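You operate a simulated robot arm through the tools that you are given. There is no shell and no other tool. Be economical: measure what you need, move in short steps, check, and stop when the job is done.

You run a simulated two-armed robot. Do the job below in one go: nothing can be reset, and whatever is moved stays where it is left.

Task
Drain the washer, refill it to the green band and run one wash.
Fine: both levers end shut.

Only the result counts: the job must be done as asked and must still hold three seconds after the hand-in. Knocking over, shifting, dropping, spilling or breaking anything else fails it.

Robot
Two 7-joint arms with two-finger grippers on one trunk that stands fixed in place. Base frame: the origin is at the foot of the trunk, x ahead of it, y to its left, z up. Units: mm, rad, N and s.
The left shoulder is at [53, 216, 1220], the right one opposite. With the tool pointing down near the work surface each hand reaches from about 260 to 800 mm from the base axis, measured 20 degrees to its own side. Payload 3.18 kg a hand.
Tool frame (each hand has its own): the origin (TCP) lies between the finger pads and is the grasp point; the fingertips stand 30 mm ahead of it; z points along the fingers, y is the line along which they close. Largest opening 144 mm; the body of the gripper starts 103 mm behind the TCP.
Orientation is that of the tool frame in the base frame, as [roll, pitch, yaw] about the fixed x, y, z axes, in that order (R = Rz(yaw) Ry(pitch) Rx(roll)). With the fingers straight down and closing along the base's y, the tool's x points along the base's -x, its y along +y and its z along -z.

Tools
- The arms move only by the tool send_rows. It takes "left_steps", "right_steps" or both (then of equal length, played together; a hand with none holds still); each is a list of rows, each a list of 7 numbers: the turn, a rotation vector about the tool's x, y, z in rad, then the shift along the tool's x, y, z in mm, then the closure, from 0 (fully open) to 1 (shut). In form: [[ax, ay, az, dx, dy, dz, fingers], ...]. A call has 1 to 10 rows; each row is the pose to reach, as a shift and turn from the pose commanded when the call began, along the tool's axes at that moment. Rows are played at 5 a second. More than 50 mm and 0.15 rad between two rows, or a gripper value outside its range, and nothing of the call is played. Where a pose cannot be reached the arm comes as near as it can. A force on the tool above 40 N (or 10 N above the force at the start of the call, whichever is more), or a blocked arm, ends the call early, and 0.2 s more pass. The fingers move at their own pace and stop on an object; they squeeze with about 23 N. The grip force told is the motor's: it shows also when the fingers shut on nothing. Time passes only in rows, and 0.2 s behind the last, so rows that repeat a pose let the fingers close. The reply holds the time, the measured pose of the TCP, the force on the tool along the base axes, the opening and the grip force, in the units named above and with some noise, with the torque about the TCP (base axes, N m) and any sound that the robot's microphone picked up.
- Cameras (640 x 400 px; columns grow to the right, rows downward): "scene" is now at [133.6, 14.7, 1416.2]; the picture's right is [0.17, -0.99, 0.00], its down [-0.48, -0.08, -0.87] and it looks along [0.86, 0.15, -0.49] (base axes); focal length 224 px, centre (320, 200). "left" rides on the left gripper at [76, -16, -143] in its tool frame; the picture's right is [0.21, 0.98, 0.00], its down [-0.84, 0.18, -0.51] and it looks along [-0.50, 0.11, 0.86] (tool axes); focal length 218 px, centre (320, 200). "right" rides on the right gripper at [76, 16, -143] in its tool frame; the picture's right is [-0.21, 0.98, 0.00], its down [-0.84, -0.18, -0.51] and it looks along [-0.50, -0.11, 0.86] (tool axes); focal length 218 px, centre (320, 200). There is no depth. A picture from a camera that has moved, and an enlarged one, comes with that camera's place and axes in the base frame and with its lens.
- snapshot(camera): a new picture of that camera. The clock stands still meanwhile.
- raise_lower(by): slides the trunk up (or, below 0, down) by that many mm; the arms and the scene camera ride with it, the base frame stays. It gives what a move gives, with no picture.
- pan_tilt(pan, tilt): turns the head with the scene camera to pan (to the left, within 1.396 rad either way) and tilt (down, from -0.506 to 1.204), counted from straight ahead of the robot. It gives what a move gives.
- inspect(camera, box): a new picture of the part [left, top, right, bottom] of that camera's present view, enlarged. The clock stands still meanwhile.
- hand_in(): hands the job in; it is judged then, once.

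Work in short steps. Places have to be worked out from the pictures, the camera data and where the tool is seen: move nearer, look again, correct. Check each grasp and each placing, and mend what went wrong. You have 120 turns and 86 pictures in all, those below and enlarged ones among them. Open the grippers and draw the arms clear of the work before you hand the job in, unless the task says otherwise; then end with one line.

The tools are called after ">>>" as a command line: name --argument value ..., lists and objects as JSON in quotes. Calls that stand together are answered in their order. send_rows: Moves the arms, as the interface text tells. Its arguments: {"type":"object","properties":{"left_steps":{"type":"array"},"right_steps":{"type":"array"}},"required":[]} The other tools are called the same way: raise_lower (by) slides the trunk up or down; pan_tilt (pan, tilt) turns the head that bears the scene camera; snapshot (camera) takes a picture; inspect (camera, box) takes an enlarged picture of a part of a camera's view; hand_in () hands the job in.

At the start:

```text
clock: 0.0
left_eef_pos: [304.1, 157.8, 1293.7]
left_ee_rot: [3.141, 0.0, 3.141]
left_ft_force: [-0.5, -0.3, -0.7]
left_wrist_torque: [-0.01, 0.01, 0.0]
left_finger_gap: 144.1
left_grip_force: 0.2
right_eef_pos: [313.1, -139.4, 1241.2]
right_ee_rot: [3.141, 0.0, 3.141]
right_ft_force: [0.1, 0.1, -0.4]
right_wrist_torque: [-0.08, -0.03, 0.02]
right_finger_gap: 144.1
right_grip_force: 0.1
trunk travel left (down, up): [-300.0, 69.0]
head pan, tilt: [0.171, 0.513]
```

scene: 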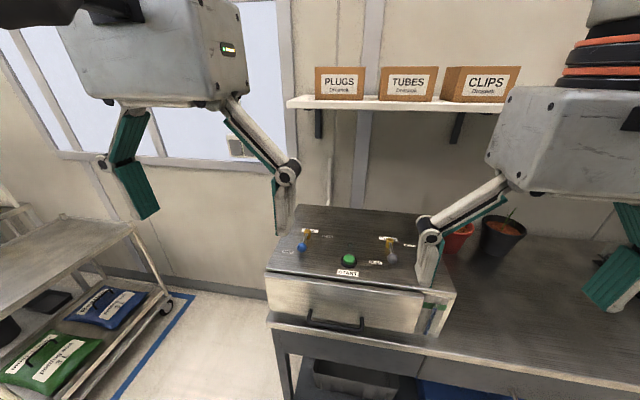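
right: 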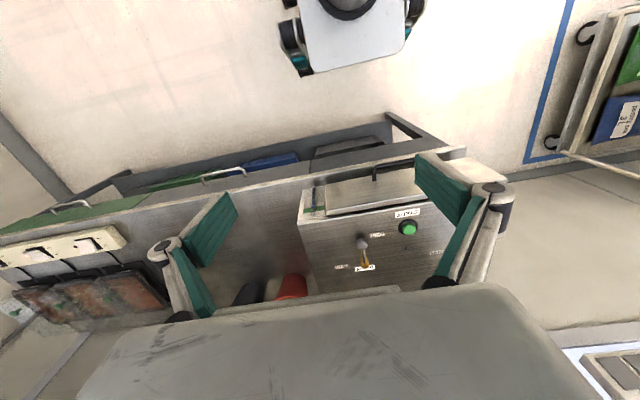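
left: 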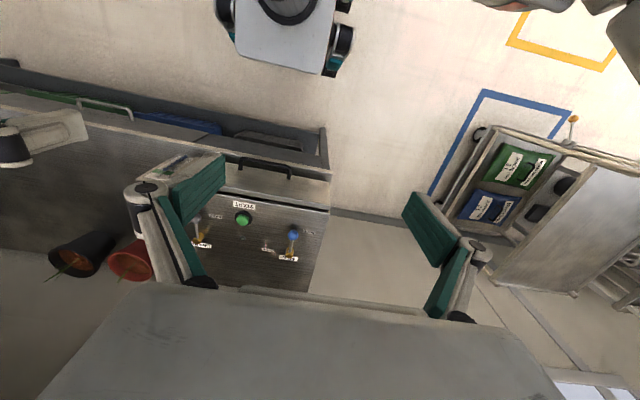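

I start by enlarging the washer's top, labels and gauge to read them.

>>> inspect --camera "scene" --box '[260, 200, 460, 325]'

>>> inspect --camera "left" --box '[180, 180, 340, 280]'

>>> inspect --camera "right" --box '[290, 180, 450, 280]'

```text
3.20 times, centred on (360, 262) of scene
camera zoom: at [133.6, 14.7, 1416.2], right [0.17, -0.99, 0.0], down [-0.48, -0.08, -0.87], along [0.86, 0.15, -0.49], focal length 718 px, centre (192, 0)
```

zoom: 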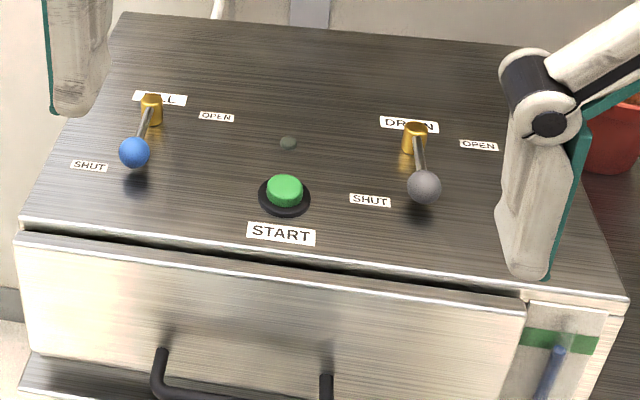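

```text
4.00 times, centred on (260, 230) of left
camera zoom: at [227.2, 141.6, 1436.0], right [-0.21, 0.98, 0.0], down [0.84, 0.18, 0.51], along [0.5, 0.11, -0.86], focal length 873 px, centre (560, 80)
```

zoom: 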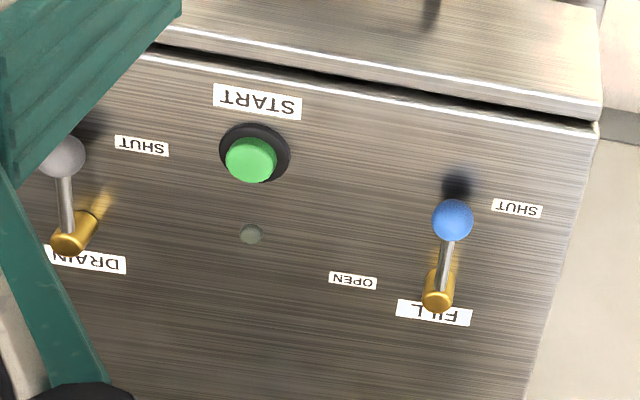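

```text
4.00 times, centred on (370, 230) of right
camera zoom: at [236.0, -124.0, 1384.8], right [0.21, 0.98, 0.0], down [0.84, -0.18, 0.51], along [0.5, -0.11, -0.86], focal length 873 px, centre (120, 80)
```

zoom: 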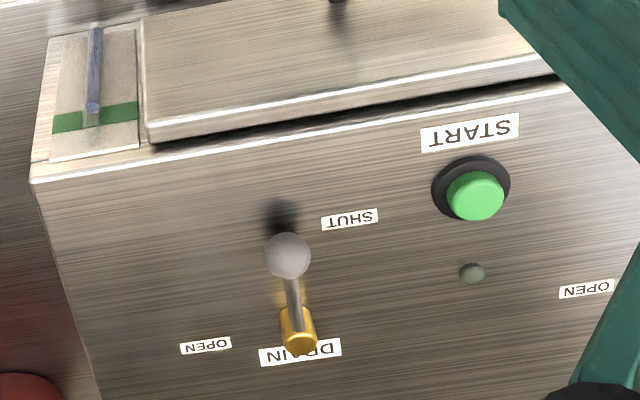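

The tops of the levers look like horizontal arms about 67 mm long on vertical posts, at z≈980. The fill knob is at about (617,152), the drain knob at about (615,-101), and the pivots at x≈685. Both point at the robot, which I take as shut, and open should be a 90° swing to the right. The START button is near (603,15,967). I shut the right fingers and move them above and left of the drain rod.

>>> send_rows --right_steps '[[0, 0, 0, -36, 9, 22, 1], [0, 0, 0, -72, 19, 44, 1], [0, 0, 0, -109, 28, 67, 1], [0, 0, 0, -145, 37, 89, 1], [0, 0, 0, -181, 47, 111, 1], [0, 0, 0, -217, 56, 133, 1], [0, 0, 0, -254, 65, 156, 1], [0, 0, 0, -290, 75, 178, 1], [0, 0, 0, -326, 84, 200, 1]]'

>>> snapshot --camera "scene"

>>> snapshot --camera "right"

```text
clock: 2.0
left_eef_pos: [305.3, 158.6, 1293.0]
left_ee_rot: [-3.141, 0.001, -3.141]
left_ft_force: [0.2, 1.2, -0.1]
left_wrist_torque: [-0.05, 0.02, -0.01]
left_finger_gap: 143.8
left_grip_force: 0.2
right_eef_pos: [641.5, -51.0, 1042.2]
right_ee_rot: [3.141, 0.001, 3.141]
right_ft_force: [-0.9, 0.4, 0.0]
right_wrist_torque: [-0.01, 0.06, -0.02]
right_finger_gap: 0.0
right_grip_force: 23.2
trunk travel left (down, up): [-300.0, 69.0]
head pan, tilt: [0.171, 0.513]
```

```text
79 pictures are left
camera scene: at [134.4, 15.5, 1416.1], right [0.17, -0.99, 0.0], down [-0.48, -0.08, -0.87], along [0.86, 0.15, -0.49], focal length 224 px, centre (320, 200)
```

scene: 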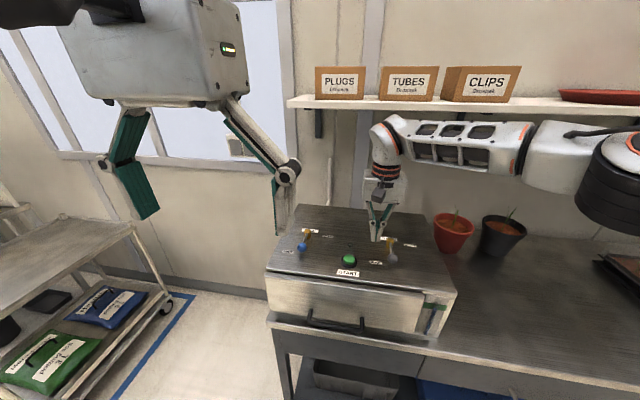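

```text
78 pictures are left
camera right: at [564.4, -35.2, 1185.8], right [0.21, 0.98, 0.0], down [0.84, -0.18, 0.51], along [0.5, -0.11, -0.86], focal length 218 px, centre (320, 200)
```

right: 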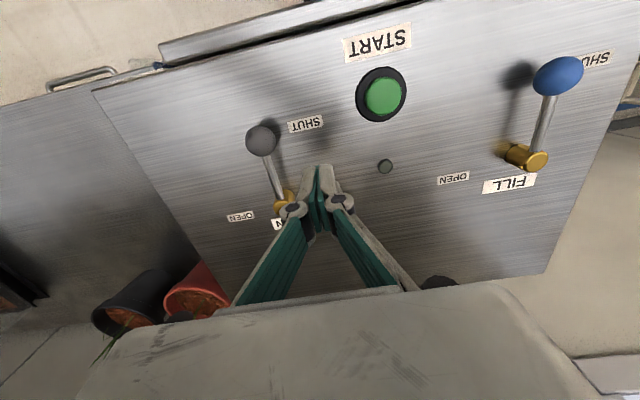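

The shut fingers hang left of the drain rod as planned. I lower them to rod height and start the swing toward OPEN.

>>> send_rows --right_steps '[[0, 0, 0, 0, 0, 23, 1], [0, 0, 0, 0, 0, 46, 1], [0, 0, 0, 0, -15, 46, 1], [0, 0, 0, 0, -28, 46, 1], [0, 0, 0, 1, -38, 46, 1], [0, 0, 0, 2, -48, 46, 1]]'

>>> snapshot --camera "right"

>>> inspect --camera "scene" --box '[260, 200, 460, 340]'

```text
clock: 3.4
left_eef_pos: [303.9, 157.9, 1294.0]
left_ee_rot: [3.141, 0.0, 3.141]
left_ft_force: [0.0, -0.2, 0.7]
left_wrist_torque: [0.03, -0.01, -0.04]
left_finger_gap: 143.9
left_grip_force: 0.0
right_eef_pos: [637.1, -101.7, 997.1]
right_ee_rot: [-3.141, 0.001, 3.14]
right_ft_force: [0.4, 0.1, -0.2]
right_wrist_torque: [0.0, -0.02, 0.0]
right_finger_gap: 0.1
right_grip_force: 23.0
trunk travel left (down, up): [-300.0, 69.0]
head pan, tilt: [0.171, 0.513]
```

```text
77 pictures are left
camera right: at [560.5, -86.8, 1139.5], right [0.21, 0.98, 0.0], down [0.84, -0.18, 0.51], along [0.5, -0.11, -0.86], focal length 218 px, centre (320, 200)
```

right: 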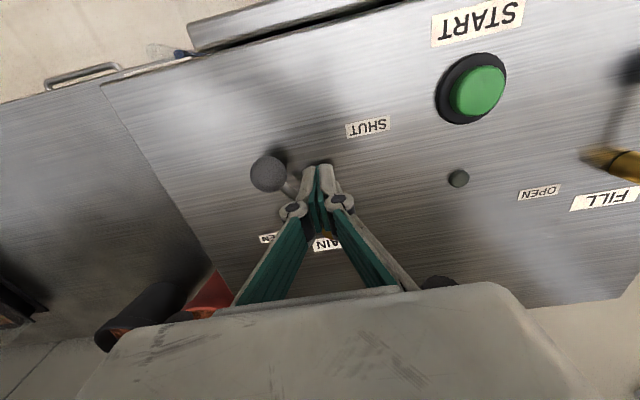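

```text
2.86 times, centred on (360, 270) of scene
camera zoom: at [133.5, 14.5, 1416.2], right [0.17, -0.99, 0.0], down [-0.48, -0.08, -0.87], along [0.86, 0.15, -0.49], focal length 641 px, centre (206, 0)
```

zoom: 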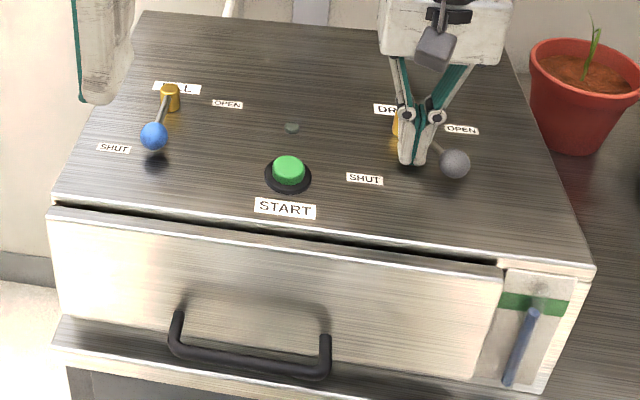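

The lever swings freely and is about 25° round. I continue the arc to about 90°.

>>> send_rows --right_steps '[[0, 0, 0, -2, -15, 0, 1], [0, 0, 0, -6, -23, 0, 1], [0, 0, 0, -11, -30, 0, 1], [0, 0, 0, -17, -36, 0, 1], [0, 0, 0, -24, -41, 0, 1], [0, 0, 0, -32, -44, 0, 1]]'

>>> snapshot --camera "right"

>>> inspect --camera "scene" --box '[260, 200, 460, 340]'

```text
clock: 4.6
left_eef_pos: [302.5, 157.6, 1294.5]
left_ee_rot: [3.139, 0.003, -3.141]
left_ft_force: [0.3, -0.9, -0.3]
left_wrist_torque: [0.07, 0.07, 0.03]
left_finger_gap: 144.2
left_grip_force: 0.0
right_eef_pos: [646.9, -134.1, 994.2]
right_ee_rot: [3.131, -0.029, -3.136]
right_ft_force: [-16.5, 6.1, 9.0]
right_wrist_torque: [-0.01, 0.08, -0.17]
right_finger_gap: 0.0
right_grip_force: 23.2
trunk travel left (down, up): [-300.0, 69.0]
head pan, tilt: [0.171, 0.513]
stopped in row 5 (right hand): the force on the tool passed its limit at 47 N (the readings are from after the stop); the commanded pose is now the measured one
```

```text
75 pictures are left
camera right: at [574.6, -120.5, 1139.4], right [0.2, 0.98, 0.0], down [0.86, -0.18, 0.48], along [0.47, -0.09, -0.88], focal length 218 px, centre (320, 200)
```

right: 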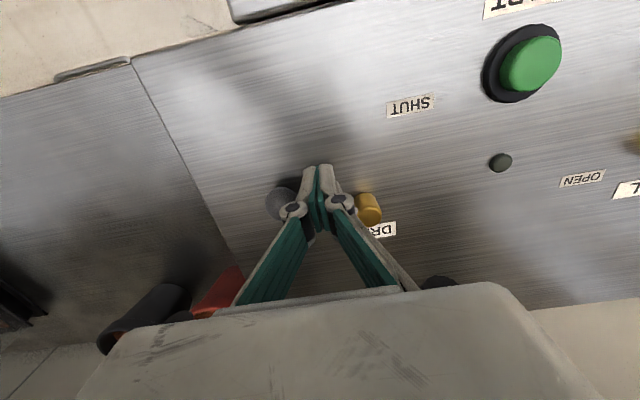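

```text
2.86 times, centred on (360, 270) of scene
camera zoom: at [132.4, 13.9, 1416.5], right [0.17, -0.99, 0.0], down [-0.48, -0.08, -0.87], along [0.86, 0.15, -0.49], focal length 641 px, centre (206, 0)
```

zoom: 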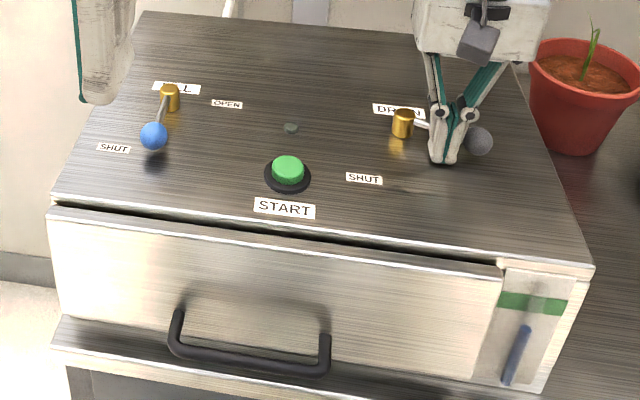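

The drain lever has reached its stop and the gauge is falling. I ease the right hand off it and use the waiting time to bring the left hand, fingers shut, above and left of the fill rod.

>>> send_rows --right_steps '[[0, 0, 0, 8, 2, 0, 1], [0, 0, 0, 12, 4, 0, 1], [0, 0, 0, 12, 4, 0, 1], [0, 0, 0, 12, 4, 0, 1], [0, 0, 0, 12, 4, 0, 1], [0, 0, 0, 12, 4, 0, 1], [0, 0, 0, 12, 4, 0, 1], [0, 0, 0, 12, 4, 0, 1], [0, 0, 0, 12, 4, 0, 1], [0, 0, 0, 12, 4, 0, 1]]' --left_steps '[[0, 0, 0, -33, 4, 25, 1], [0, 0, 0, -67, 8, 50, 1], [0, 0, 0, -101, 11, 76, 1], [0, 0, 0, -134, 15, 101, 1], [0, 0, 0, -168, 19, 126, 1], [0, 0, 0, -202, 23, 152, 1], [0, 0, 0, -235, 27, 177, 1], [0, 0, 0, -269, 30, 202, 1], [0, 0, 0, -302, 34, 228, 1], [0, 0, 0, -336, 38, 253, 1]]'

>>> snapshot --camera "left"

>>> inspect --camera "scene" --box '[260, 200, 460, 340]'

```text
clock: 6.8
left_eef_pos: [639.4, 196.6, 1040.2]
left_ee_rot: [-3.141, 0.0, 3.139]
left_ft_force: [0.4, 0.4, 0.2]
left_wrist_torque: [0.0, 0.05, -0.01]
left_finger_gap: 0.2
left_grip_force: 23.4
right_eef_pos: [640.6, -132.7, 992.1]
right_ee_rot: [3.136, -0.022, -3.139]
right_ft_force: [-0.5, 0.4, 0.2]
right_wrist_torque: [0.0, 0.05, -0.02]
right_finger_gap: 0.3
right_grip_force: 30.3
trunk travel left (down, up): [-300.0, 69.0]
head pan, tilt: [0.171, 0.513]
```

```text
73 pictures are left
camera left: at [563.5, 180.1, 1181.8], right [-0.21, 0.98, 0.0], down [0.84, 0.18, 0.51], along [0.5, 0.11, -0.86], focal length 218 px, centre (320, 200)
```

left: 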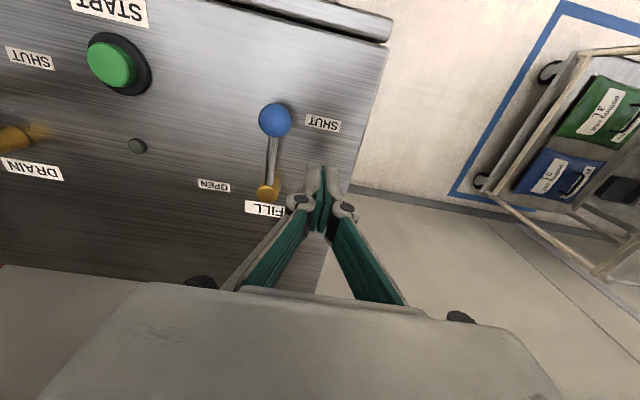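

```text
2.86 times, centred on (360, 270) of scene
camera zoom: at [134.7, 14.7, 1416.0], right [0.17, -0.99, 0.0], down [-0.49, -0.08, -0.87], along [0.86, 0.15, -0.49], focal length 641 px, centre (206, 0)
```

zoom: 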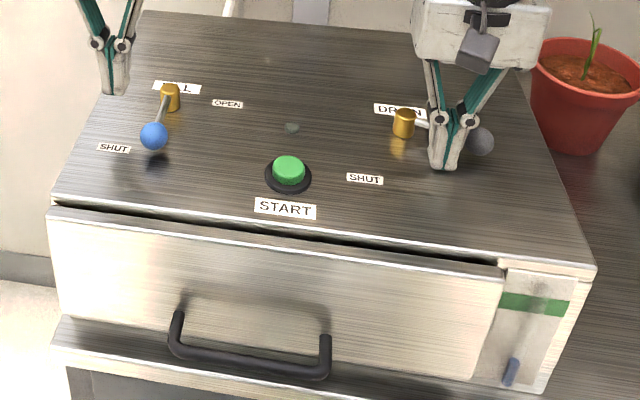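

The gauge is nearly empty. While the rest drains I lift the right hand over the lever and set it down on the far side, ready to close it.

>>> send_rows --right_steps '[[0, 0, 0, 0, 0, -25, 1], [0, 0, 0, 0, 0, -50, 1], [0, 0, 0, -25, -3, -52, 1], [0, 0, 0, -50, -6, -52, 1], [0, 0, 0, -75, -10, -52, 1], [0, 0, 0, -75, -10, -25, 1], [0, 0, 0, -75, -10, 0, 1], [0, 0, 0, -75, -10, 0, 1], [0, 0, 0, -75, -10, 0, 1], [0, 0, 0, -75, -10, 0, 1]]'

>>> snapshot --camera "right"

>>> inspect --camera "scene" --box '[360, 220, 460, 340]'

```text
clock: 9.0
left_eef_pos: [638.3, 196.3, 1041.2]
left_ee_rot: [-3.141, 0.001, 3.141]
left_ft_force: [-0.9, 0.4, 0.3]
left_wrist_torque: [-0.04, -0.01, 0.01]
left_finger_gap: 0.0
left_grip_force: 23.0
right_eef_pos: [701.3, -163.1, 999.9]
right_ee_rot: [3.136, 0.006, 3.101]
right_ft_force: [-0.5, 0.6, 0.3]
right_wrist_torque: [-0.02, -0.03, 0.01]
right_finger_gap: 0.0
right_grip_force: 30.7
right hand out of reach, approached as far as the arm can: row 4, 5, 6, 7, 8, 9, 10
trunk travel left (down, up): [-300.0, 69.0]
head pan, tilt: [0.171, 0.513]
```

```text
71 pictures are left
camera right: at [623.7, -144.9, 1141.6], right [0.25, 0.97, 0.01], down [0.83, -0.22, 0.51], along [0.5, -0.12, -0.86], focal length 218 px, centre (320, 200)
```

right: 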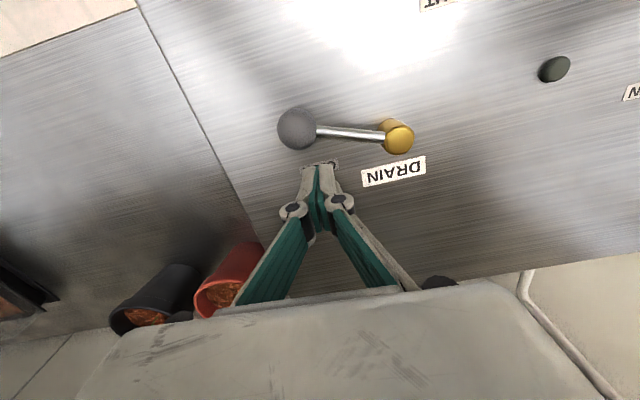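

```text
3.33 times, centred on (410, 280) of scene
camera zoom: at [132.9, 15.3, 1416.2], right [0.17, -0.99, 0.0], down [-0.48, -0.08, -0.87], along [0.86, 0.15, -0.49], focal length 748 px, centre (20, -67)
```

zoom: 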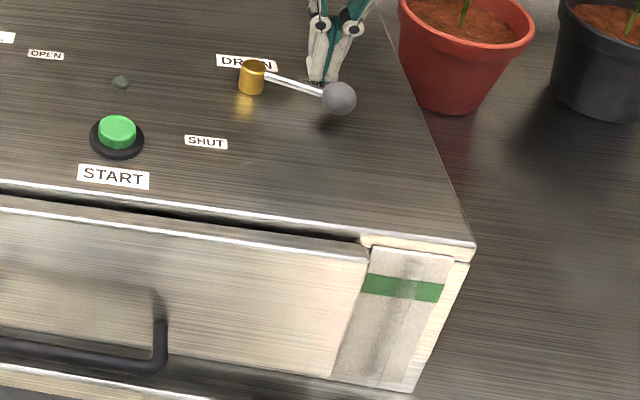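

The gauge is empty, and the right finger is behind the drain lever, at the edge of its reach. I make a small move first to learn the commanded reference.

>>> send_rows --right_steps '[[0, 0, 0, 8, 0, 0, 1], [0, 0, 0, 15, 0, 0, 1]]'

```text
clock: 9.6
left_eef_pos: [639.1, 195.5, 1040.6]
left_ee_rot: [-3.141, 0.001, 3.139]
left_ft_force: [0.4, 0.6, 0.1]
left_wrist_torque: [0.03, 0.01, 0.01]
left_finger_gap: 0.0
left_grip_force: 23.1
right_eef_pos: [686.3, -161.2, 1000.2]
right_ee_rot: [3.135, 0.008, 3.102]
right_ft_force: [0.3, 0.8, 1.2]
right_wrist_torque: [-0.07, 0.0, -0.01]
right_finger_gap: 0.0
right_grip_force: 30.7
trunk travel left (down, up): [-300.0, 69.0]
head pan, tilt: [0.171, 0.513]
```

The reference is the measured pose. I now sweep the lever back along the arc to SHUT.

>>> send_rows --right_steps '[[0, 0, 0, 11, 9, 3, 1], [0, 0, 0, 26, 17, 4, 1], [0, 0, 0, 36, 25, 4, 1], [0, 0, 0, 43, 34, 4, 1], [0, 0, 0, 47, 42, 4, 1], [0, 0, 0, 48, 47, 4, 1]]'

>>> snapshot --camera "right"

>>> inspect --camera "scene" --box '[260, 200, 460, 340]'

```text
clock: 11.0
left_eef_pos: [638.5, 196.1, 1041.5]
left_ee_rot: [3.139, 0.001, 3.141]
left_ft_force: [0.3, 0.0, -0.2]
left_wrist_torque: [0.01, -0.03, 0.0]
left_finger_gap: 0.1
left_grip_force: 23.4
right_eef_pos: [643.0, -117.3, 994.2]
right_ee_rot: [3.134, 0.006, 3.095]
right_ft_force: [-1.4, -20.9, 0.6]
right_wrist_torque: [-0.18, 0.02, 0.24]
right_finger_gap: 0.1
right_grip_force: 31.0
trunk travel left (down, up): [-300.0, 69.0]
head pan, tilt: [0.171, 0.513]
```

```text
69 pictures are left
camera right: at [565.1, -97.6, 1136.4], right [0.25, 0.97, 0.01], down [0.83, -0.22, 0.51], along [0.5, -0.12, -0.86], focal length 218 px, centre (320, 200)
```

right: 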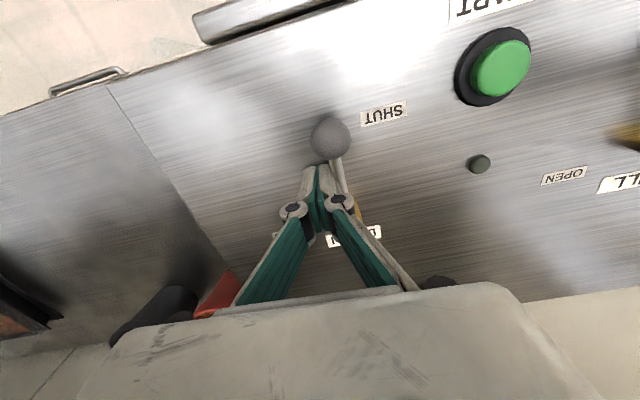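

```text
2.86 times, centred on (360, 270) of scene
camera zoom: at [133.4, 12.3, 1416.3], right [0.17, -0.99, 0.0], down [-0.48, -0.08, -0.87], along [0.86, 0.15, -0.49], focal length 641 px, centre (206, 0)
```

zoom: 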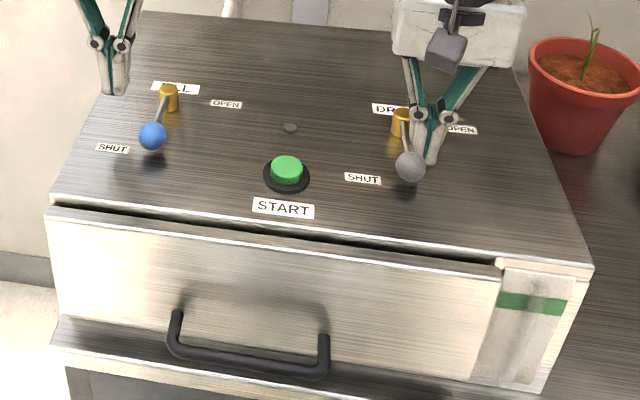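

The drain lever is back against its shut stop (21 N). The right hand withdraws while the left descends and opens the fill lever partway to learn the fill rate.

>>> send_rows --right_steps '[[0, 0, 0, 0, -15, 0, 1], [0, 0, 0, 0, -20, -30, 1], [0, 0, 0, 0, -20, -60, 1], [0, 0, 0, 0, -20, -100, 1], [0, 0, 0, 40, -10, -120, 1], [0, 0, 0, 60, 0, -140, 1]]' --left_steps '[[0, 0, 0, 0, 0, 23, 1], [0, 0, 0, 0, 0, 46, 1], [0, 0, 0, 0, -15, 46, 1], [0, 0, 0, 0, -28, 46, 1], [0, 0, 0, 1, -39, 46, 1], [0, 0, 0, 2, -49, 46, 1]]'

>>> inspect --camera "scene" --box '[260, 200, 460, 340]'

```text
clock: 12.4
left_eef_pos: [635.8, 146.3, 995.7]
left_ee_rot: [-3.141, 0.0, -3.14]
left_ft_force: [-0.4, 0.1, 0.3]
left_wrist_torque: [-0.02, -0.02, -0.02]
left_finger_gap: 0.1
left_grip_force: 22.6
right_eef_pos: [578.7, -109.8, 1134.8]
right_ee_rot: [3.135, 0.006, 3.1]
right_ft_force: [0.5, 1.1, 0.6]
right_wrist_torque: [0.01, -0.03, 0.01]
right_finger_gap: 0.0
right_grip_force: 30.0
trunk travel left (down, up): [-300.0, 69.0]
head pan, tilt: [0.171, 0.513]
```

```text
2.86 times, centred on (360, 270) of scene
camera zoom: at [133.2, 15.0, 1416.2], right [0.17, -0.99, 0.0], down [-0.48, -0.08, -0.87], along [0.86, 0.15, -0.49], focal length 641 px, centre (206, 0)
```

zoom: 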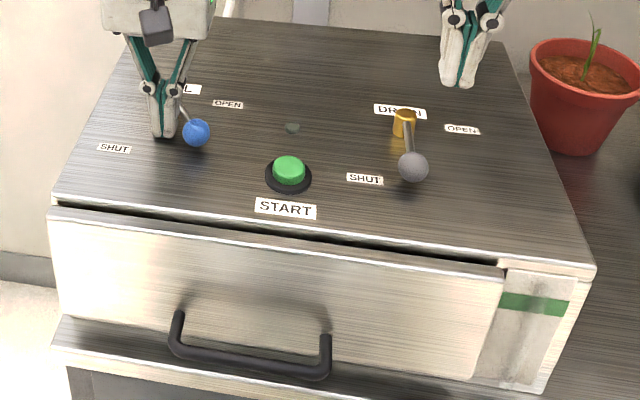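

The lever is about 35° round and there is no level yet. I push it to about 55° and wait briefly.

>>> send_rows --left_steps '[[0, 0, 0, -3, -12, 0, 1], [0, 0, 0, -8, -20, 0, 1], [0, 0, 0, -8, -20, 0, 1]]'

>>> inspect --camera "scene" --box '[260, 200, 460, 340]'

```text
clock: 13.2
left_eef_pos: [645.9, 126.0, 994.4]
left_ee_rot: [-3.141, -0.001, 3.141]
left_ft_force: [0.2, 0.9, 0.3]
left_wrist_torque: [-0.01, -0.01, -0.02]
left_finger_gap: 0.0
left_grip_force: 23.3
right_eef_pos: [579.2, -110.4, 1135.1]
right_ee_rot: [3.132, 0.008, 3.102]
right_ft_force: [1.2, 0.0, 0.7]
right_wrist_torque: [-0.01, -0.02, 0.0]
right_finger_gap: 0.0
right_grip_force: 30.9
trunk travel left (down, up): [-300.0, 69.0]
head pan, tilt: [0.171, 0.513]
```

```text
2.86 times, centred on (360, 270) of scene
camera zoom: at [133.5, 14.7, 1416.2], right [0.17, -0.99, 0.0], down [-0.48, -0.08, -0.87], along [0.86, 0.15, -0.49], focal length 641 px, centre (206, 0)
```

zoom: 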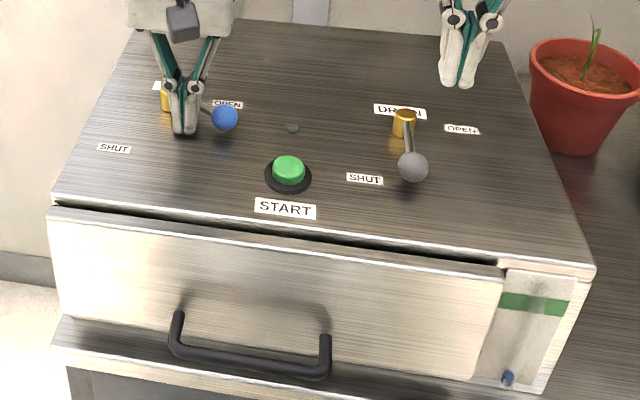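

It fills while the lever is open. I hop the left hand to the far side of the lever now, then watch the gauge from there.

>>> send_rows --left_steps '[[0, 0, 0, 4, 2, -25, 1], [0, 0, 0, 0, 0, -50, 1], [0, 0, 0, -21, -11, -50, 1], [0, 0, 0, -42, -22, -50, 1], [0, 0, 0, -42, -22, -25, 1], [0, 0, 0, -42, -22, 0, 1]]'

>>> inspect --camera "scene" --box '[260, 200, 460, 340]'

>>> snapshot --camera "left"

```text
clock: 14.6
left_eef_pos: [689.2, 103.7, 993.9]
left_ee_rot: [-3.14, -0.002, -3.141]
left_ft_force: [-0.4, 0.5, -0.2]
left_wrist_torque: [-0.01, 0.02, 0.0]
left_finger_gap: 0.2
left_grip_force: 22.8
left hand out of reach, approached as far as the arm can: row 4
right_eef_pos: [579.8, -110.3, 1134.2]
right_ee_rot: [3.133, 0.007, 3.1]
right_ft_force: [0.5, 0.5, -0.4]
right_wrist_torque: [-0.03, 0.02, -0.02]
right_finger_gap: 0.1
right_grip_force: 30.7
trunk travel left (down, up): [-300.0, 69.0]
head pan, tilt: [0.171, 0.513]
```

```text
2.86 times, centred on (360, 270) of scene
camera zoom: at [133.2, 15.1, 1416.2], right [0.17, -0.99, 0.0], down [-0.48, -0.08, -0.87], along [0.86, 0.15, -0.49], focal length 641 px, centre (206, 0)
```

zoom: 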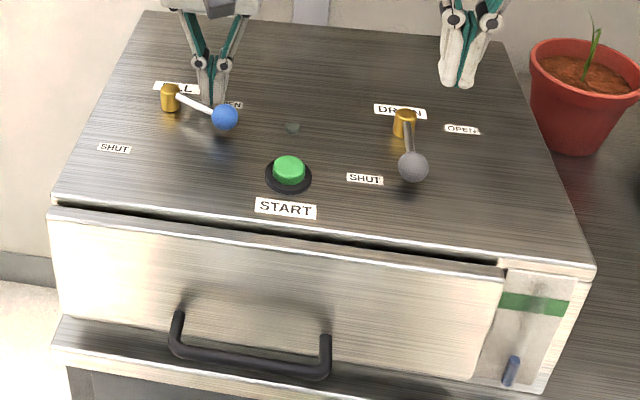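

```text
64 pictures are left
camera left: at [611.8, 87.6, 1136.5], right [-0.21, 0.98, 0.0], down [0.84, 0.18, 0.51], along [0.5, 0.11, -0.86], focal length 218 px, centre (320, 200)
```

left: 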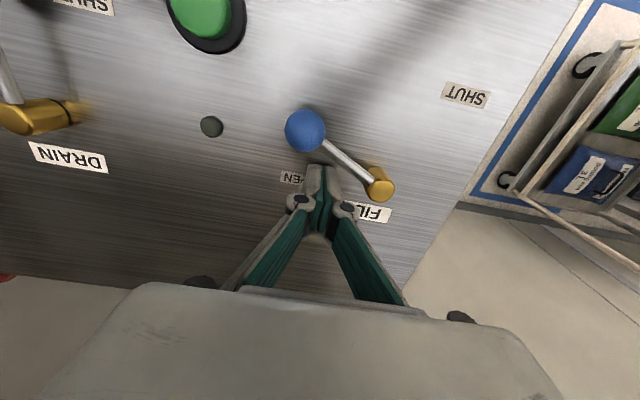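

The level rises about 11 px/s in this view and needs about 52 px more. The finger is well placed behind the lever, so I wait 2.2 s.

>>> send_rows --left_steps '[[0, 0, 0, 0, 0, 0, 1], [0, 0, 0, 0, 0, 0, 1], [0, 0, 0, 0, 0, 0, 1], [0, 0, 0, 0, 0, 0, 1], [0, 0, 0, 0, 0, 0, 1], [0, 0, 0, 0, 0, 0, 1], [0, 0, 0, 0, 0, 0, 1], [0, 0, 0, 0, 0, 0, 1], [0, 0, 0, 0, 0, 0, 1], [0, 0, 0, 0, 0, 0, 1]]'

>>> inspect --camera "scene" --box '[400, 280, 460, 340]'

```text
clock: 16.8
left_eef_pos: [688.6, 103.4, 994.3]
left_ee_rot: [3.141, 0.0, 3.139]
left_ft_force: [-0.3, 0.2, 0.1]
left_wrist_torque: [0.01, -0.02, 0.02]
left_finger_gap: 0.0
left_grip_force: 22.9
right_eef_pos: [579.4, -111.1, 1135.9]
right_ee_rot: [3.133, 0.007, 3.101]
right_ft_force: [0.2, -0.5, 0.3]
right_wrist_torque: [-0.01, -0.04, 0.03]
right_finger_gap: 0.0
right_grip_force: 30.3
trunk travel left (down, up): [-300.0, 69.0]
head pan, tilt: [0.171, 0.513]
```

```text
6.67 times, centred on (430, 310) of scene
camera zoom: at [133.6, 14.7, 1416.2], right [0.17, -0.99, 0.0], down [-0.48, -0.08, -0.87], along [0.86, 0.15, -0.49], focal length 1496 px, centre (-413, -533)
```

zoom: 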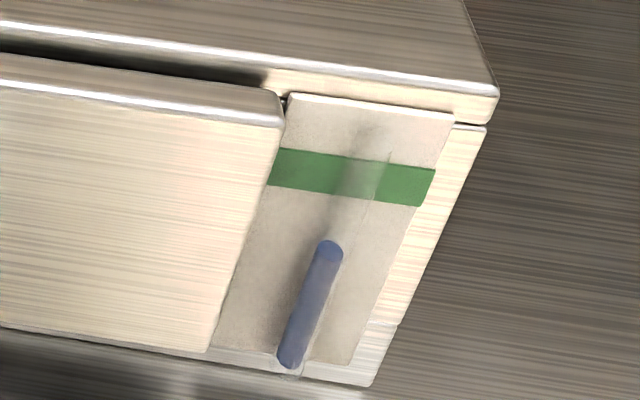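

The level is now clearly below the band. The tube stands a little proud of the scale, so the true level is slightly higher than it looks. I wait another 1.6 s and look again.

>>> send_rows --left_steps '[[0, 0, 0, 0, 0, 0, 1], [0, 0, 0, 0, 0, 0, 1], [0, 0, 0, 0, 0, 0, 1], [0, 0, 0, 0, 0, 0, 1], [0, 0, 0, 0, 0, 0, 1], [0, 0, 0, 0, 0, 0, 1], [0, 0, 0, 0, 0, 0, 1]]'

>>> inspect --camera "scene" --box '[400, 280, 460, 340]'

```text
clock: 18.4
left_eef_pos: [689.4, 102.7, 994.4]
left_ee_rot: [-3.141, 0.001, -3.141]
left_ft_force: [-0.7, -0.6, 0.0]
left_wrist_torque: [-0.01, -0.03, 0.03]
left_finger_gap: 0.2
left_grip_force: 23.0
right_eef_pos: [580.4, -111.0, 1133.7]
right_ee_rot: [3.133, 0.008, 3.101]
right_ft_force: [0.1, 0.6, -0.8]
right_wrist_torque: [-0.01, -0.03, 0.03]
right_finger_gap: 0.3
right_grip_force: 30.3
trunk travel left (down, up): [-300.0, 69.0]
head pan, tilt: [0.171, 0.513]
```

```text
6.67 times, centred on (430, 310) of scene
camera zoom: at [133.6, 14.7, 1416.2], right [0.17, -0.99, 0.0], down [-0.48, -0.08, -0.87], along [0.86, 0.15, -0.49], focal length 1496 px, centre (-413, -533)
```

zoom: 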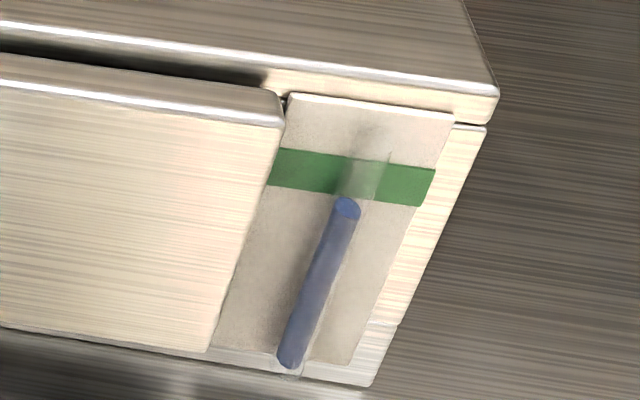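

The level is about to enter the band. After one more wait row I sweep the fill lever back to SHUT.

>>> send_rows --left_steps '[[0, 0, 0, 0, 0, 0, 1], [0, 0, 0, 14, 1, 0, 1], [0, 0, 0, 29, 7, 0, 1], [0, 0, 0, 42, 18, 0, 1], [0, 0, 0, 48, 28, 0, 1], [0, 0, 0, 50, 36, 0, 1]]'

>>> inspect --camera "scene" --box '[400, 280, 460, 340]'

>>> inspect --camera "scene" --box '[260, 200, 460, 340]'

>>> snapshot --camera "left"

```text
clock: 19.8
left_eef_pos: [639.5, 134.4, 995.0]
left_ee_rot: [-3.139, 0.002, 3.134]
left_ft_force: [13.6, -27.9, -5.5]
left_wrist_torque: [-0.34, -0.14, -0.11]
left_finger_gap: 0.1
left_grip_force: 22.9
right_eef_pos: [580.8, -113.6, 1133.5]
right_ee_rot: [3.13, 0.004, 3.1]
right_ft_force: [0.0, -0.6, -0.7]
right_wrist_torque: [0.03, -0.04, -0.02]
right_finger_gap: 0.2
right_grip_force: 31.3
trunk travel left (down, up): [-300.0, 69.0]
head pan, tilt: [0.171, 0.513]
```

```text
6.67 times, centred on (430, 310) of scene
camera zoom: at [135.3, 11.3, 1416.0], right [0.17, -0.99, 0.0], down [-0.49, -0.08, -0.87], along [0.86, 0.15, -0.49], focal length 1496 px, centre (-413, -533)
```

zoom: 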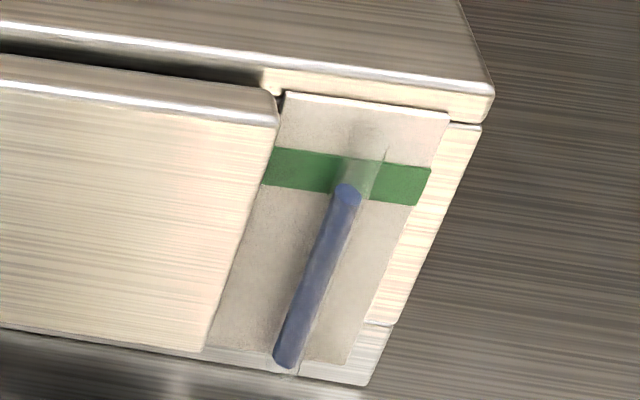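

```text
2.86 times, centred on (360, 270) of scene
camera zoom: at [135.3, 11.3, 1416.0], right [0.17, -0.99, 0.0], down [-0.49, -0.08, -0.87], along [0.86, 0.15, -0.49], focal length 641 px, centre (206, 0)
```

zoom: 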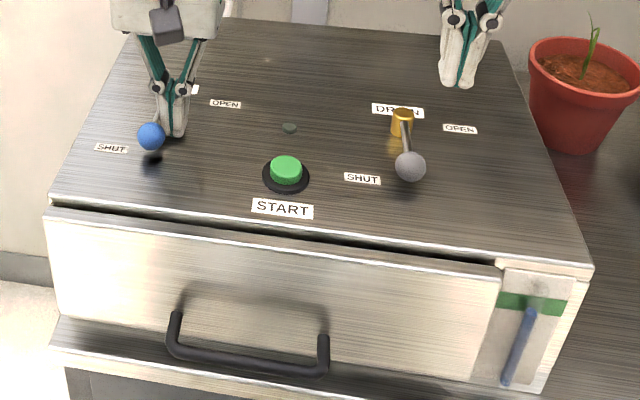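

```text
59 pictures are left
camera left: at [562.6, 118.7, 1137.3], right [-0.2, 0.98, 0.0], down [0.84, 0.17, 0.51], along [0.5, 0.1, -0.86], focal length 218 px, centre (320, 200)
```

left: 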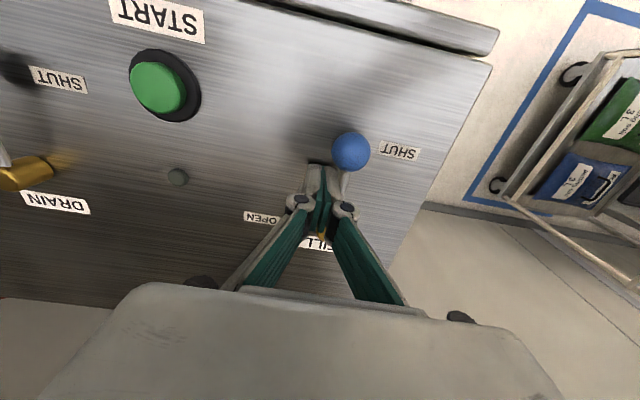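

The fill lever is hard against its shut stop and the level sits mid-band. The left hand backs off, lifts and moves over START while the right hand draws clear.

>>> send_rows --left_steps '[[0, 0, 0, 0, -18, 0, 1], [0, 0, 0, 0, -20, -30, 1], [0, 0, 0, 0, -24, -60, 1], [0, 0, 0, 9, -50, -60, 1], [0, 0, 0, 20, -85, -55, 1], [0, 0, 0, 36, -124, -50, 1], [0, 0, 0, 36, -124, -50, 1]]' --right_steps '[[0, 0, 0, 30, -10, -10, 1], [0, 0, 0, 60, -20, -20, 1], [0, 0, 0, 90, -30, -30, 1], [0, 0, 0, 120, -40, -40, 1], [0, 0, 0, 150, -50, -50, 1], [0, 0, 0, 180, -60, -60, 1], [0, 0, 0, 200, -70, -70, 1]]'

>>> snapshot --camera "left"

>>> inspect --camera "scene" --box '[260, 200, 460, 340]'

```text
clock: 21.4
left_eef_pos: [601.4, 18.2, 1047.1]
left_ee_rot: [3.141, 0.0, 3.14]
left_ft_force: [-0.3, -0.4, 0.1]
left_wrist_torque: [-0.05, -0.01, 0.0]
left_finger_gap: 0.0
left_grip_force: 22.6
right_eef_pos: [376.4, -171.8, 1204.4]
right_ee_rot: [3.136, 0.005, 3.1]
right_ft_force: [-0.8, -0.1, -0.8]
right_wrist_torque: [-0.03, -0.02, -0.01]
right_finger_gap: 0.0
right_grip_force: 30.7
trunk travel left (down, up): [-300.0, 69.0]
head pan, tilt: [0.171, 0.513]
```

```text
58 pictures are left
camera left: at [523.1, 1.0, 1189.4], right [-0.21, 0.98, 0.0], down [0.84, 0.18, 0.51], along [0.5, 0.11, -0.86], focal length 218 px, centre (320, 200)
```

left: 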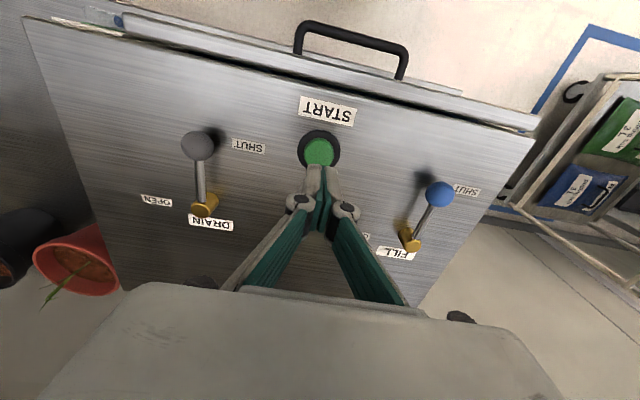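

```text
2.86 times, centred on (360, 270) of scene
camera zoom: at [133.1, 15.4, 1416.3], right [0.17, -0.99, 0.0], down [-0.48, -0.08, -0.87], along [0.86, 0.15, -0.49], focal length 641 px, centre (206, 0)
```

zoom: 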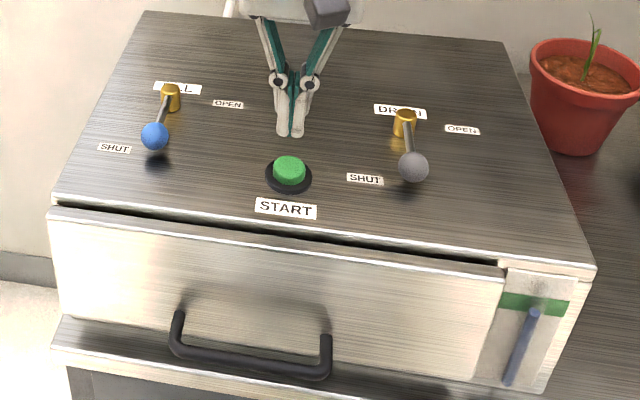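

Both levers look shut. Before starting, I confirm the level from a second view.

>>> snapshot --camera "right"

>>> inspect --camera "scene" --box '[415, 290, 455, 315]'

```text
56 pictures are left
camera right: at [299.4, -154.1, 1346.8], right [0.25, 0.97, 0.01], down [0.83, -0.22, 0.51], along [0.5, -0.12, -0.86], focal length 218 px, centre (320, 200)
```

right: 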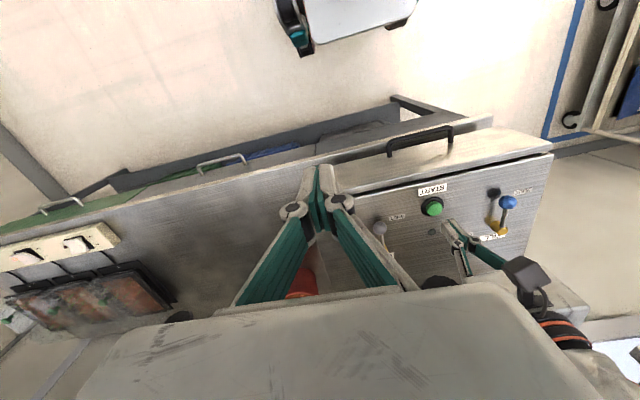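

```text
16.00 times, centred on (435, 302) of scene
camera zoom: at [133.1, 15.4, 1416.3], right [0.17, -0.99, 0.0], down [-0.48, -0.08, -0.87], along [0.86, 0.15, -0.49], focal length 3590 px, centre (-1520, -1440)
```

zoom: 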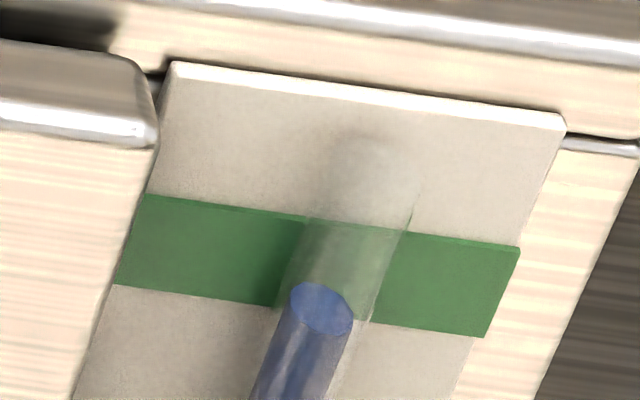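

Level appears in the band but near its lower edge in this downward view. I tilt and lower the right hand so its camera sees the gauge nearly level and removes the parallax.

>>> send_rows --right_steps '[[0, -0.1, 0, 0, 0, 25, 1], [0, -0.2, 0, 0, 0, 50, 1], [0, -0.3, 0, 0, 0, 75, 1], [0, -0.4, 0, 0, 0, 100, 1], [0, -0.5, 0, 0, 0, 125, 1], [0, -0.6, 0, 0, 0, 150, 1], [0, -0.7, 0, 0, 0, 175, 1], [0, -0.8, 0, 0, 0, 200, 1], [0, -0.9, 0, 0, 0, 225, 1]]'

>>> snapshot --camera "right"

```text
clock: 23.4
left_eef_pos: [598.3, 18.3, 1046.9]
left_ee_rot: [-3.141, 0.003, 3.14]
left_ft_force: [-1.0, 1.3, -0.5]
left_wrist_torque: [-0.04, -0.12, 0.0]
left_finger_gap: 0.2
left_grip_force: 22.8
right_eef_pos: [437.0, -126.9, 955.3]
right_ee_rot: [3.085, 0.908, 3.008]
right_ft_force: [0.4, -0.1, 0.5]
right_wrist_torque: [0.06, 0.11, 0.06]
right_finger_gap: 0.0
right_grip_force: 30.6
right hand out of reach, approached as far as the arm can: row 5, 6, 7, 8, 9
trunk travel left (down, up): [-300.0, 69.0]
head pan, tilt: [0.171, 0.513]
```

```text
54 pictures are left
camera right: at [278.8, -97.6, 983.4], right [0.21, 0.96, 0.2], down [0.1, -0.22, 0.97], along [0.97, -0.19, -0.14], focal length 218 px, centre (320, 200)
```

right: 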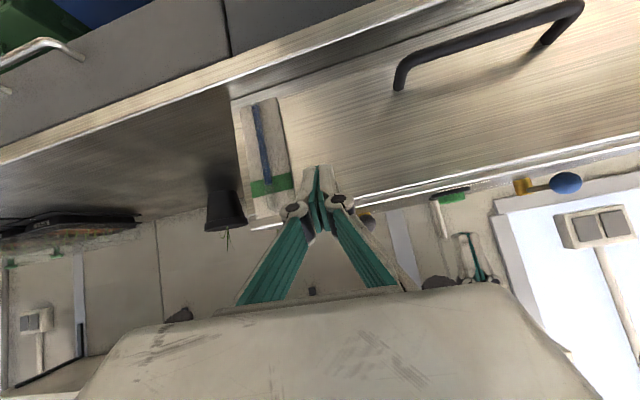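

The gauge is visible nearly level here, so I enlarge it.

>>> inspect --camera "right" --box '[232, 150, 312, 220]'

```text
5.71 times, centred on (272, 185) of right
camera zoom: at [278.8, -97.6, 983.4], right [0.21, 0.96, 0.2], down [0.1, -0.22, 0.97], along [0.97, -0.19, -0.14], focal length 1247 px, centre (594, 286)
```

zoom: 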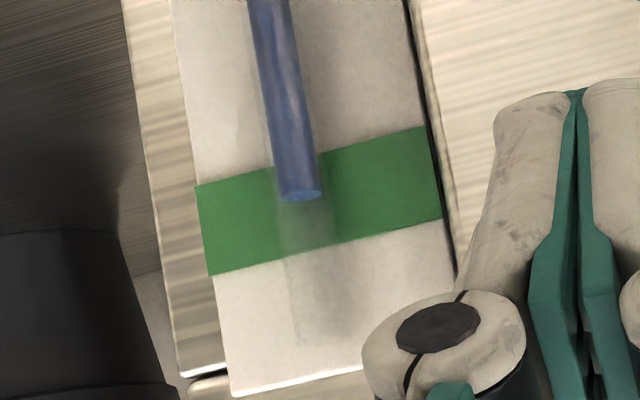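

From this near-level view the liquid ends close to mid-band. I retract the right hand and press START with the left.

>>> send_rows --left_steps '[[0, 0, 0, 0, -3, 20, 1], [0, 0, 0, 0, -3, 40, 1], [0, 0, 0, 0, -3, 48, 1], [0, 0, 0, 0, -3, 52, 1], [0, 0, 0, 0, -3, 55, 1], [0, 0, 0, 0, -3, 58, 1]]' --right_steps '[[0, 0.05, 0, -8, -8, -25, 1], [0, 0.15, 0, -16, -16, -50, 1], [0, 0.25, 0, -24, -25, -75, 1], [0, 0.35, 0, -32, -33, -100, 1], [0, 0.45, 0, -40, -42, -125, 1], [0, 0.55, 0, -48, -50, -150, 1]]'

>>> inspect --camera "scene" --box '[260, 200, 460, 340]'

```text
clock: 24.7
left_eef_pos: [603.8, 10.5, 1000.4]
left_ee_rot: [-3.133, 0.011, -3.14]
left_ft_force: [-6.0, -0.9, 21.5]
left_wrist_torque: [-0.05, 0.34, 0.18]
left_finger_gap: 5.7
left_grip_force: 30.5
right_eef_pos: [371.1, -142.0, 1075.8]
right_ee_rot: [3.133, 0.413, 3.099]
right_ft_force: [0.6, 0.6, 0.5]
right_wrist_torque: [-0.01, 0.05, 0.0]
right_finger_gap: 0.0
right_grip_force: 30.8
right hand out of reach, approached as far as the arm can: row 1, 2, 3, 4, 5, 6
trunk travel left (down, up): [-300.0, 69.0]
head pan, tilt: [0.171, 0.513]
heard: click
stopped in row 6 (left hand): the force on the tool passed its limit at 44 N (the readings are from after the stop); the commanded pose is now the measured one
```

```text
2.86 times, centred on (360, 270) of scene
camera zoom: at [131.1, 15.2, 1416.6], right [0.17, -0.99, 0.0], down [-0.48, -0.08, -0.87], along [0.86, 0.15, -0.49], focal length 641 px, centre (206, 0)
```

zoom: 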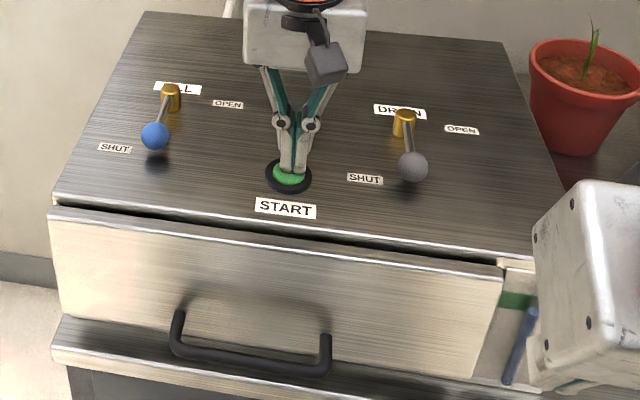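

A click was heard and the button is down. I lift the left hand and check the lamp for a running wash.

>>> send_rows --left_steps '[[0, 0, 0, 0, 0, -20, 1], [0, 0, 0, 0, 0, -50, 1], [0, 0, 0, 30, 20, -80, 1], [0, 0, 0, 60, 45, -100, 1], [0, 0, 0, 90, 70, -120, 1]]'

>>> snapshot --camera "scene"

>>> inspect --camera "scene" --box '[260, 200, 460, 340]'

```text
clock: 25.9
left_eef_pos: [513.0, 84.5, 1111.9]
left_ee_rot: [-3.137, 0.011, -3.141]
left_ft_force: [-0.9, 0.9, -0.2]
left_wrist_torque: [-0.02, -0.06, 0.03]
left_finger_gap: 0.1
left_grip_force: 30.9
right_eef_pos: [372.9, -141.1, 1075.4]
right_ee_rot: [3.132, 0.411, 3.098]
right_ft_force: [-1.2, 0.5, -0.1]
right_wrist_torque: [-0.04, -0.06, 0.04]
right_finger_gap: 0.0
right_grip_force: 30.3
trunk travel left (down, up): [-300.0, 69.0]
head pan, tilt: [0.171, 0.513]
```

```text
51 pictures are left
camera scene: at [132.3, 15.8, 1416.4], right [0.17, -0.99, 0.0], down [-0.48, -0.08, -0.87], along [0.86, 0.15, -0.49], focal length 224 px, centre (320, 200)
```

scene: 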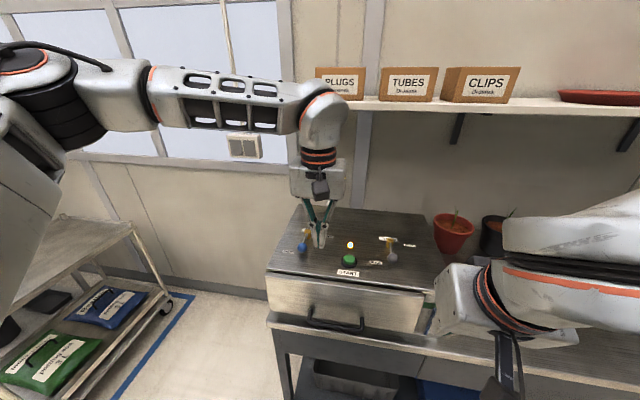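

```text
2.86 times, centred on (360, 270) of scene
camera zoom: at [132.3, 15.8, 1416.4], right [0.17, -0.99, 0.0], down [-0.48, -0.08, -0.87], along [0.86, 0.15, -0.49], focal length 641 px, centre (206, 0)
```

zoom: 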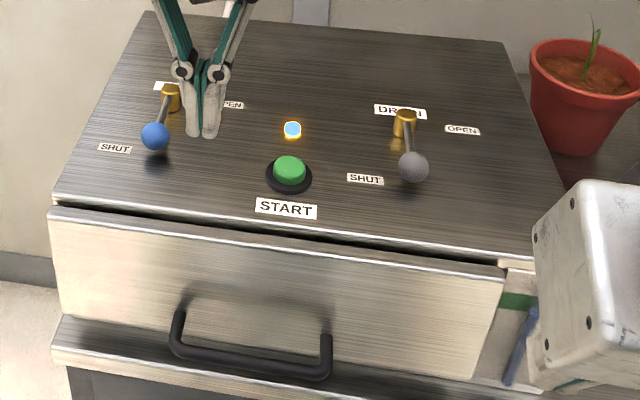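

The lamp is lit, so the wash is running. I draw both arms back, open the grippers and let time pass until it ends.

>>> send_rows --left_steps '[[0, 0, 0, 20, 7, -15, 1], [0, 0, 0, 40, 14, -30, 1], [0, 0, 0, 60, 21, -45, 1], [0, 0, 0, 80, 28, -60, 1], [0, 0, 0, 100, 35, -75, 1], [0, 0, 0, 120, 42, -90, 0.8], [0, 0, 0, 140, 49, -105, 0.6], [0, 0, 0, 160, 56, -120, 0.4], [0, 0, 0, 180, 63, -135, 0.2], [0, 0, 0, 200, 70, -150, 0]]' --right_steps '[[0, 0.04, 0, -1, -3, -13, 1], [0, 0.08, 0, -3, -6, -27, 1], [0, 0.12, 0, -4, -9, -41, 1], [0, 0.16, 0, -6, -12, -54, 1], [0, 0.2, 0, -7, -15, -68, 1], [0, 0.24, 0, -9, -18, -82, 0.8], [0, 0.28, 0, -10, -21, -95, 0.6], [0, 0.32, 0, -12, -24, -109, 0.4], [0, 0.36, 0, -13, -27, -122, 0.2], [0, 0.4, 0, -15, -30, -136, 0]]'

>>> snapshot --camera "scene"

```text
clock: 28.1
left_eef_pos: [310.3, 155.8, 1260.1]
left_ee_rot: [-3.138, 0.01, -3.14]
left_ft_force: [0.5, 0.3, 0.2]
left_wrist_torque: [-0.04, 0.0, -0.02]
left_finger_gap: 144.1
left_grip_force: 0.2
right_eef_pos: [330.0, -170.4, 1206.5]
right_ee_rot: [3.132, 0.012, 3.101]
right_ft_force: [-0.1, 0.5, -0.2]
right_wrist_torque: [0.0, -0.01, 0.0]
right_finger_gap: 144.3
right_grip_force: 0.0
trunk travel left (down, up): [-300.0, 69.0]
head pan, tilt: [0.171, 0.513]
```

```text
49 pictures are left
camera scene: at [133.0, 14.9, 1416.3], right [0.17, -0.99, 0.0], down [-0.48, -0.08, -0.87], along [0.86, 0.15, -0.49], focal length 224 px, centre (320, 200)
```

scene: 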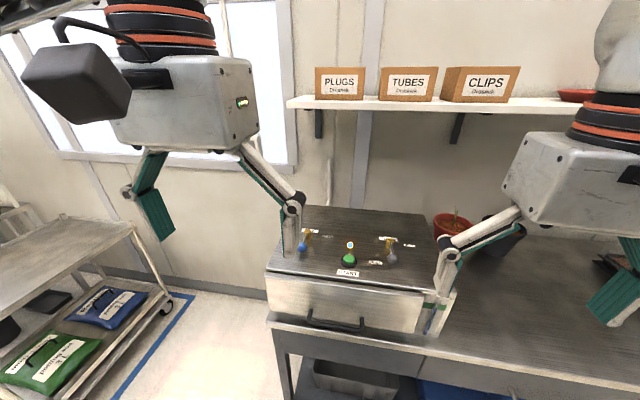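

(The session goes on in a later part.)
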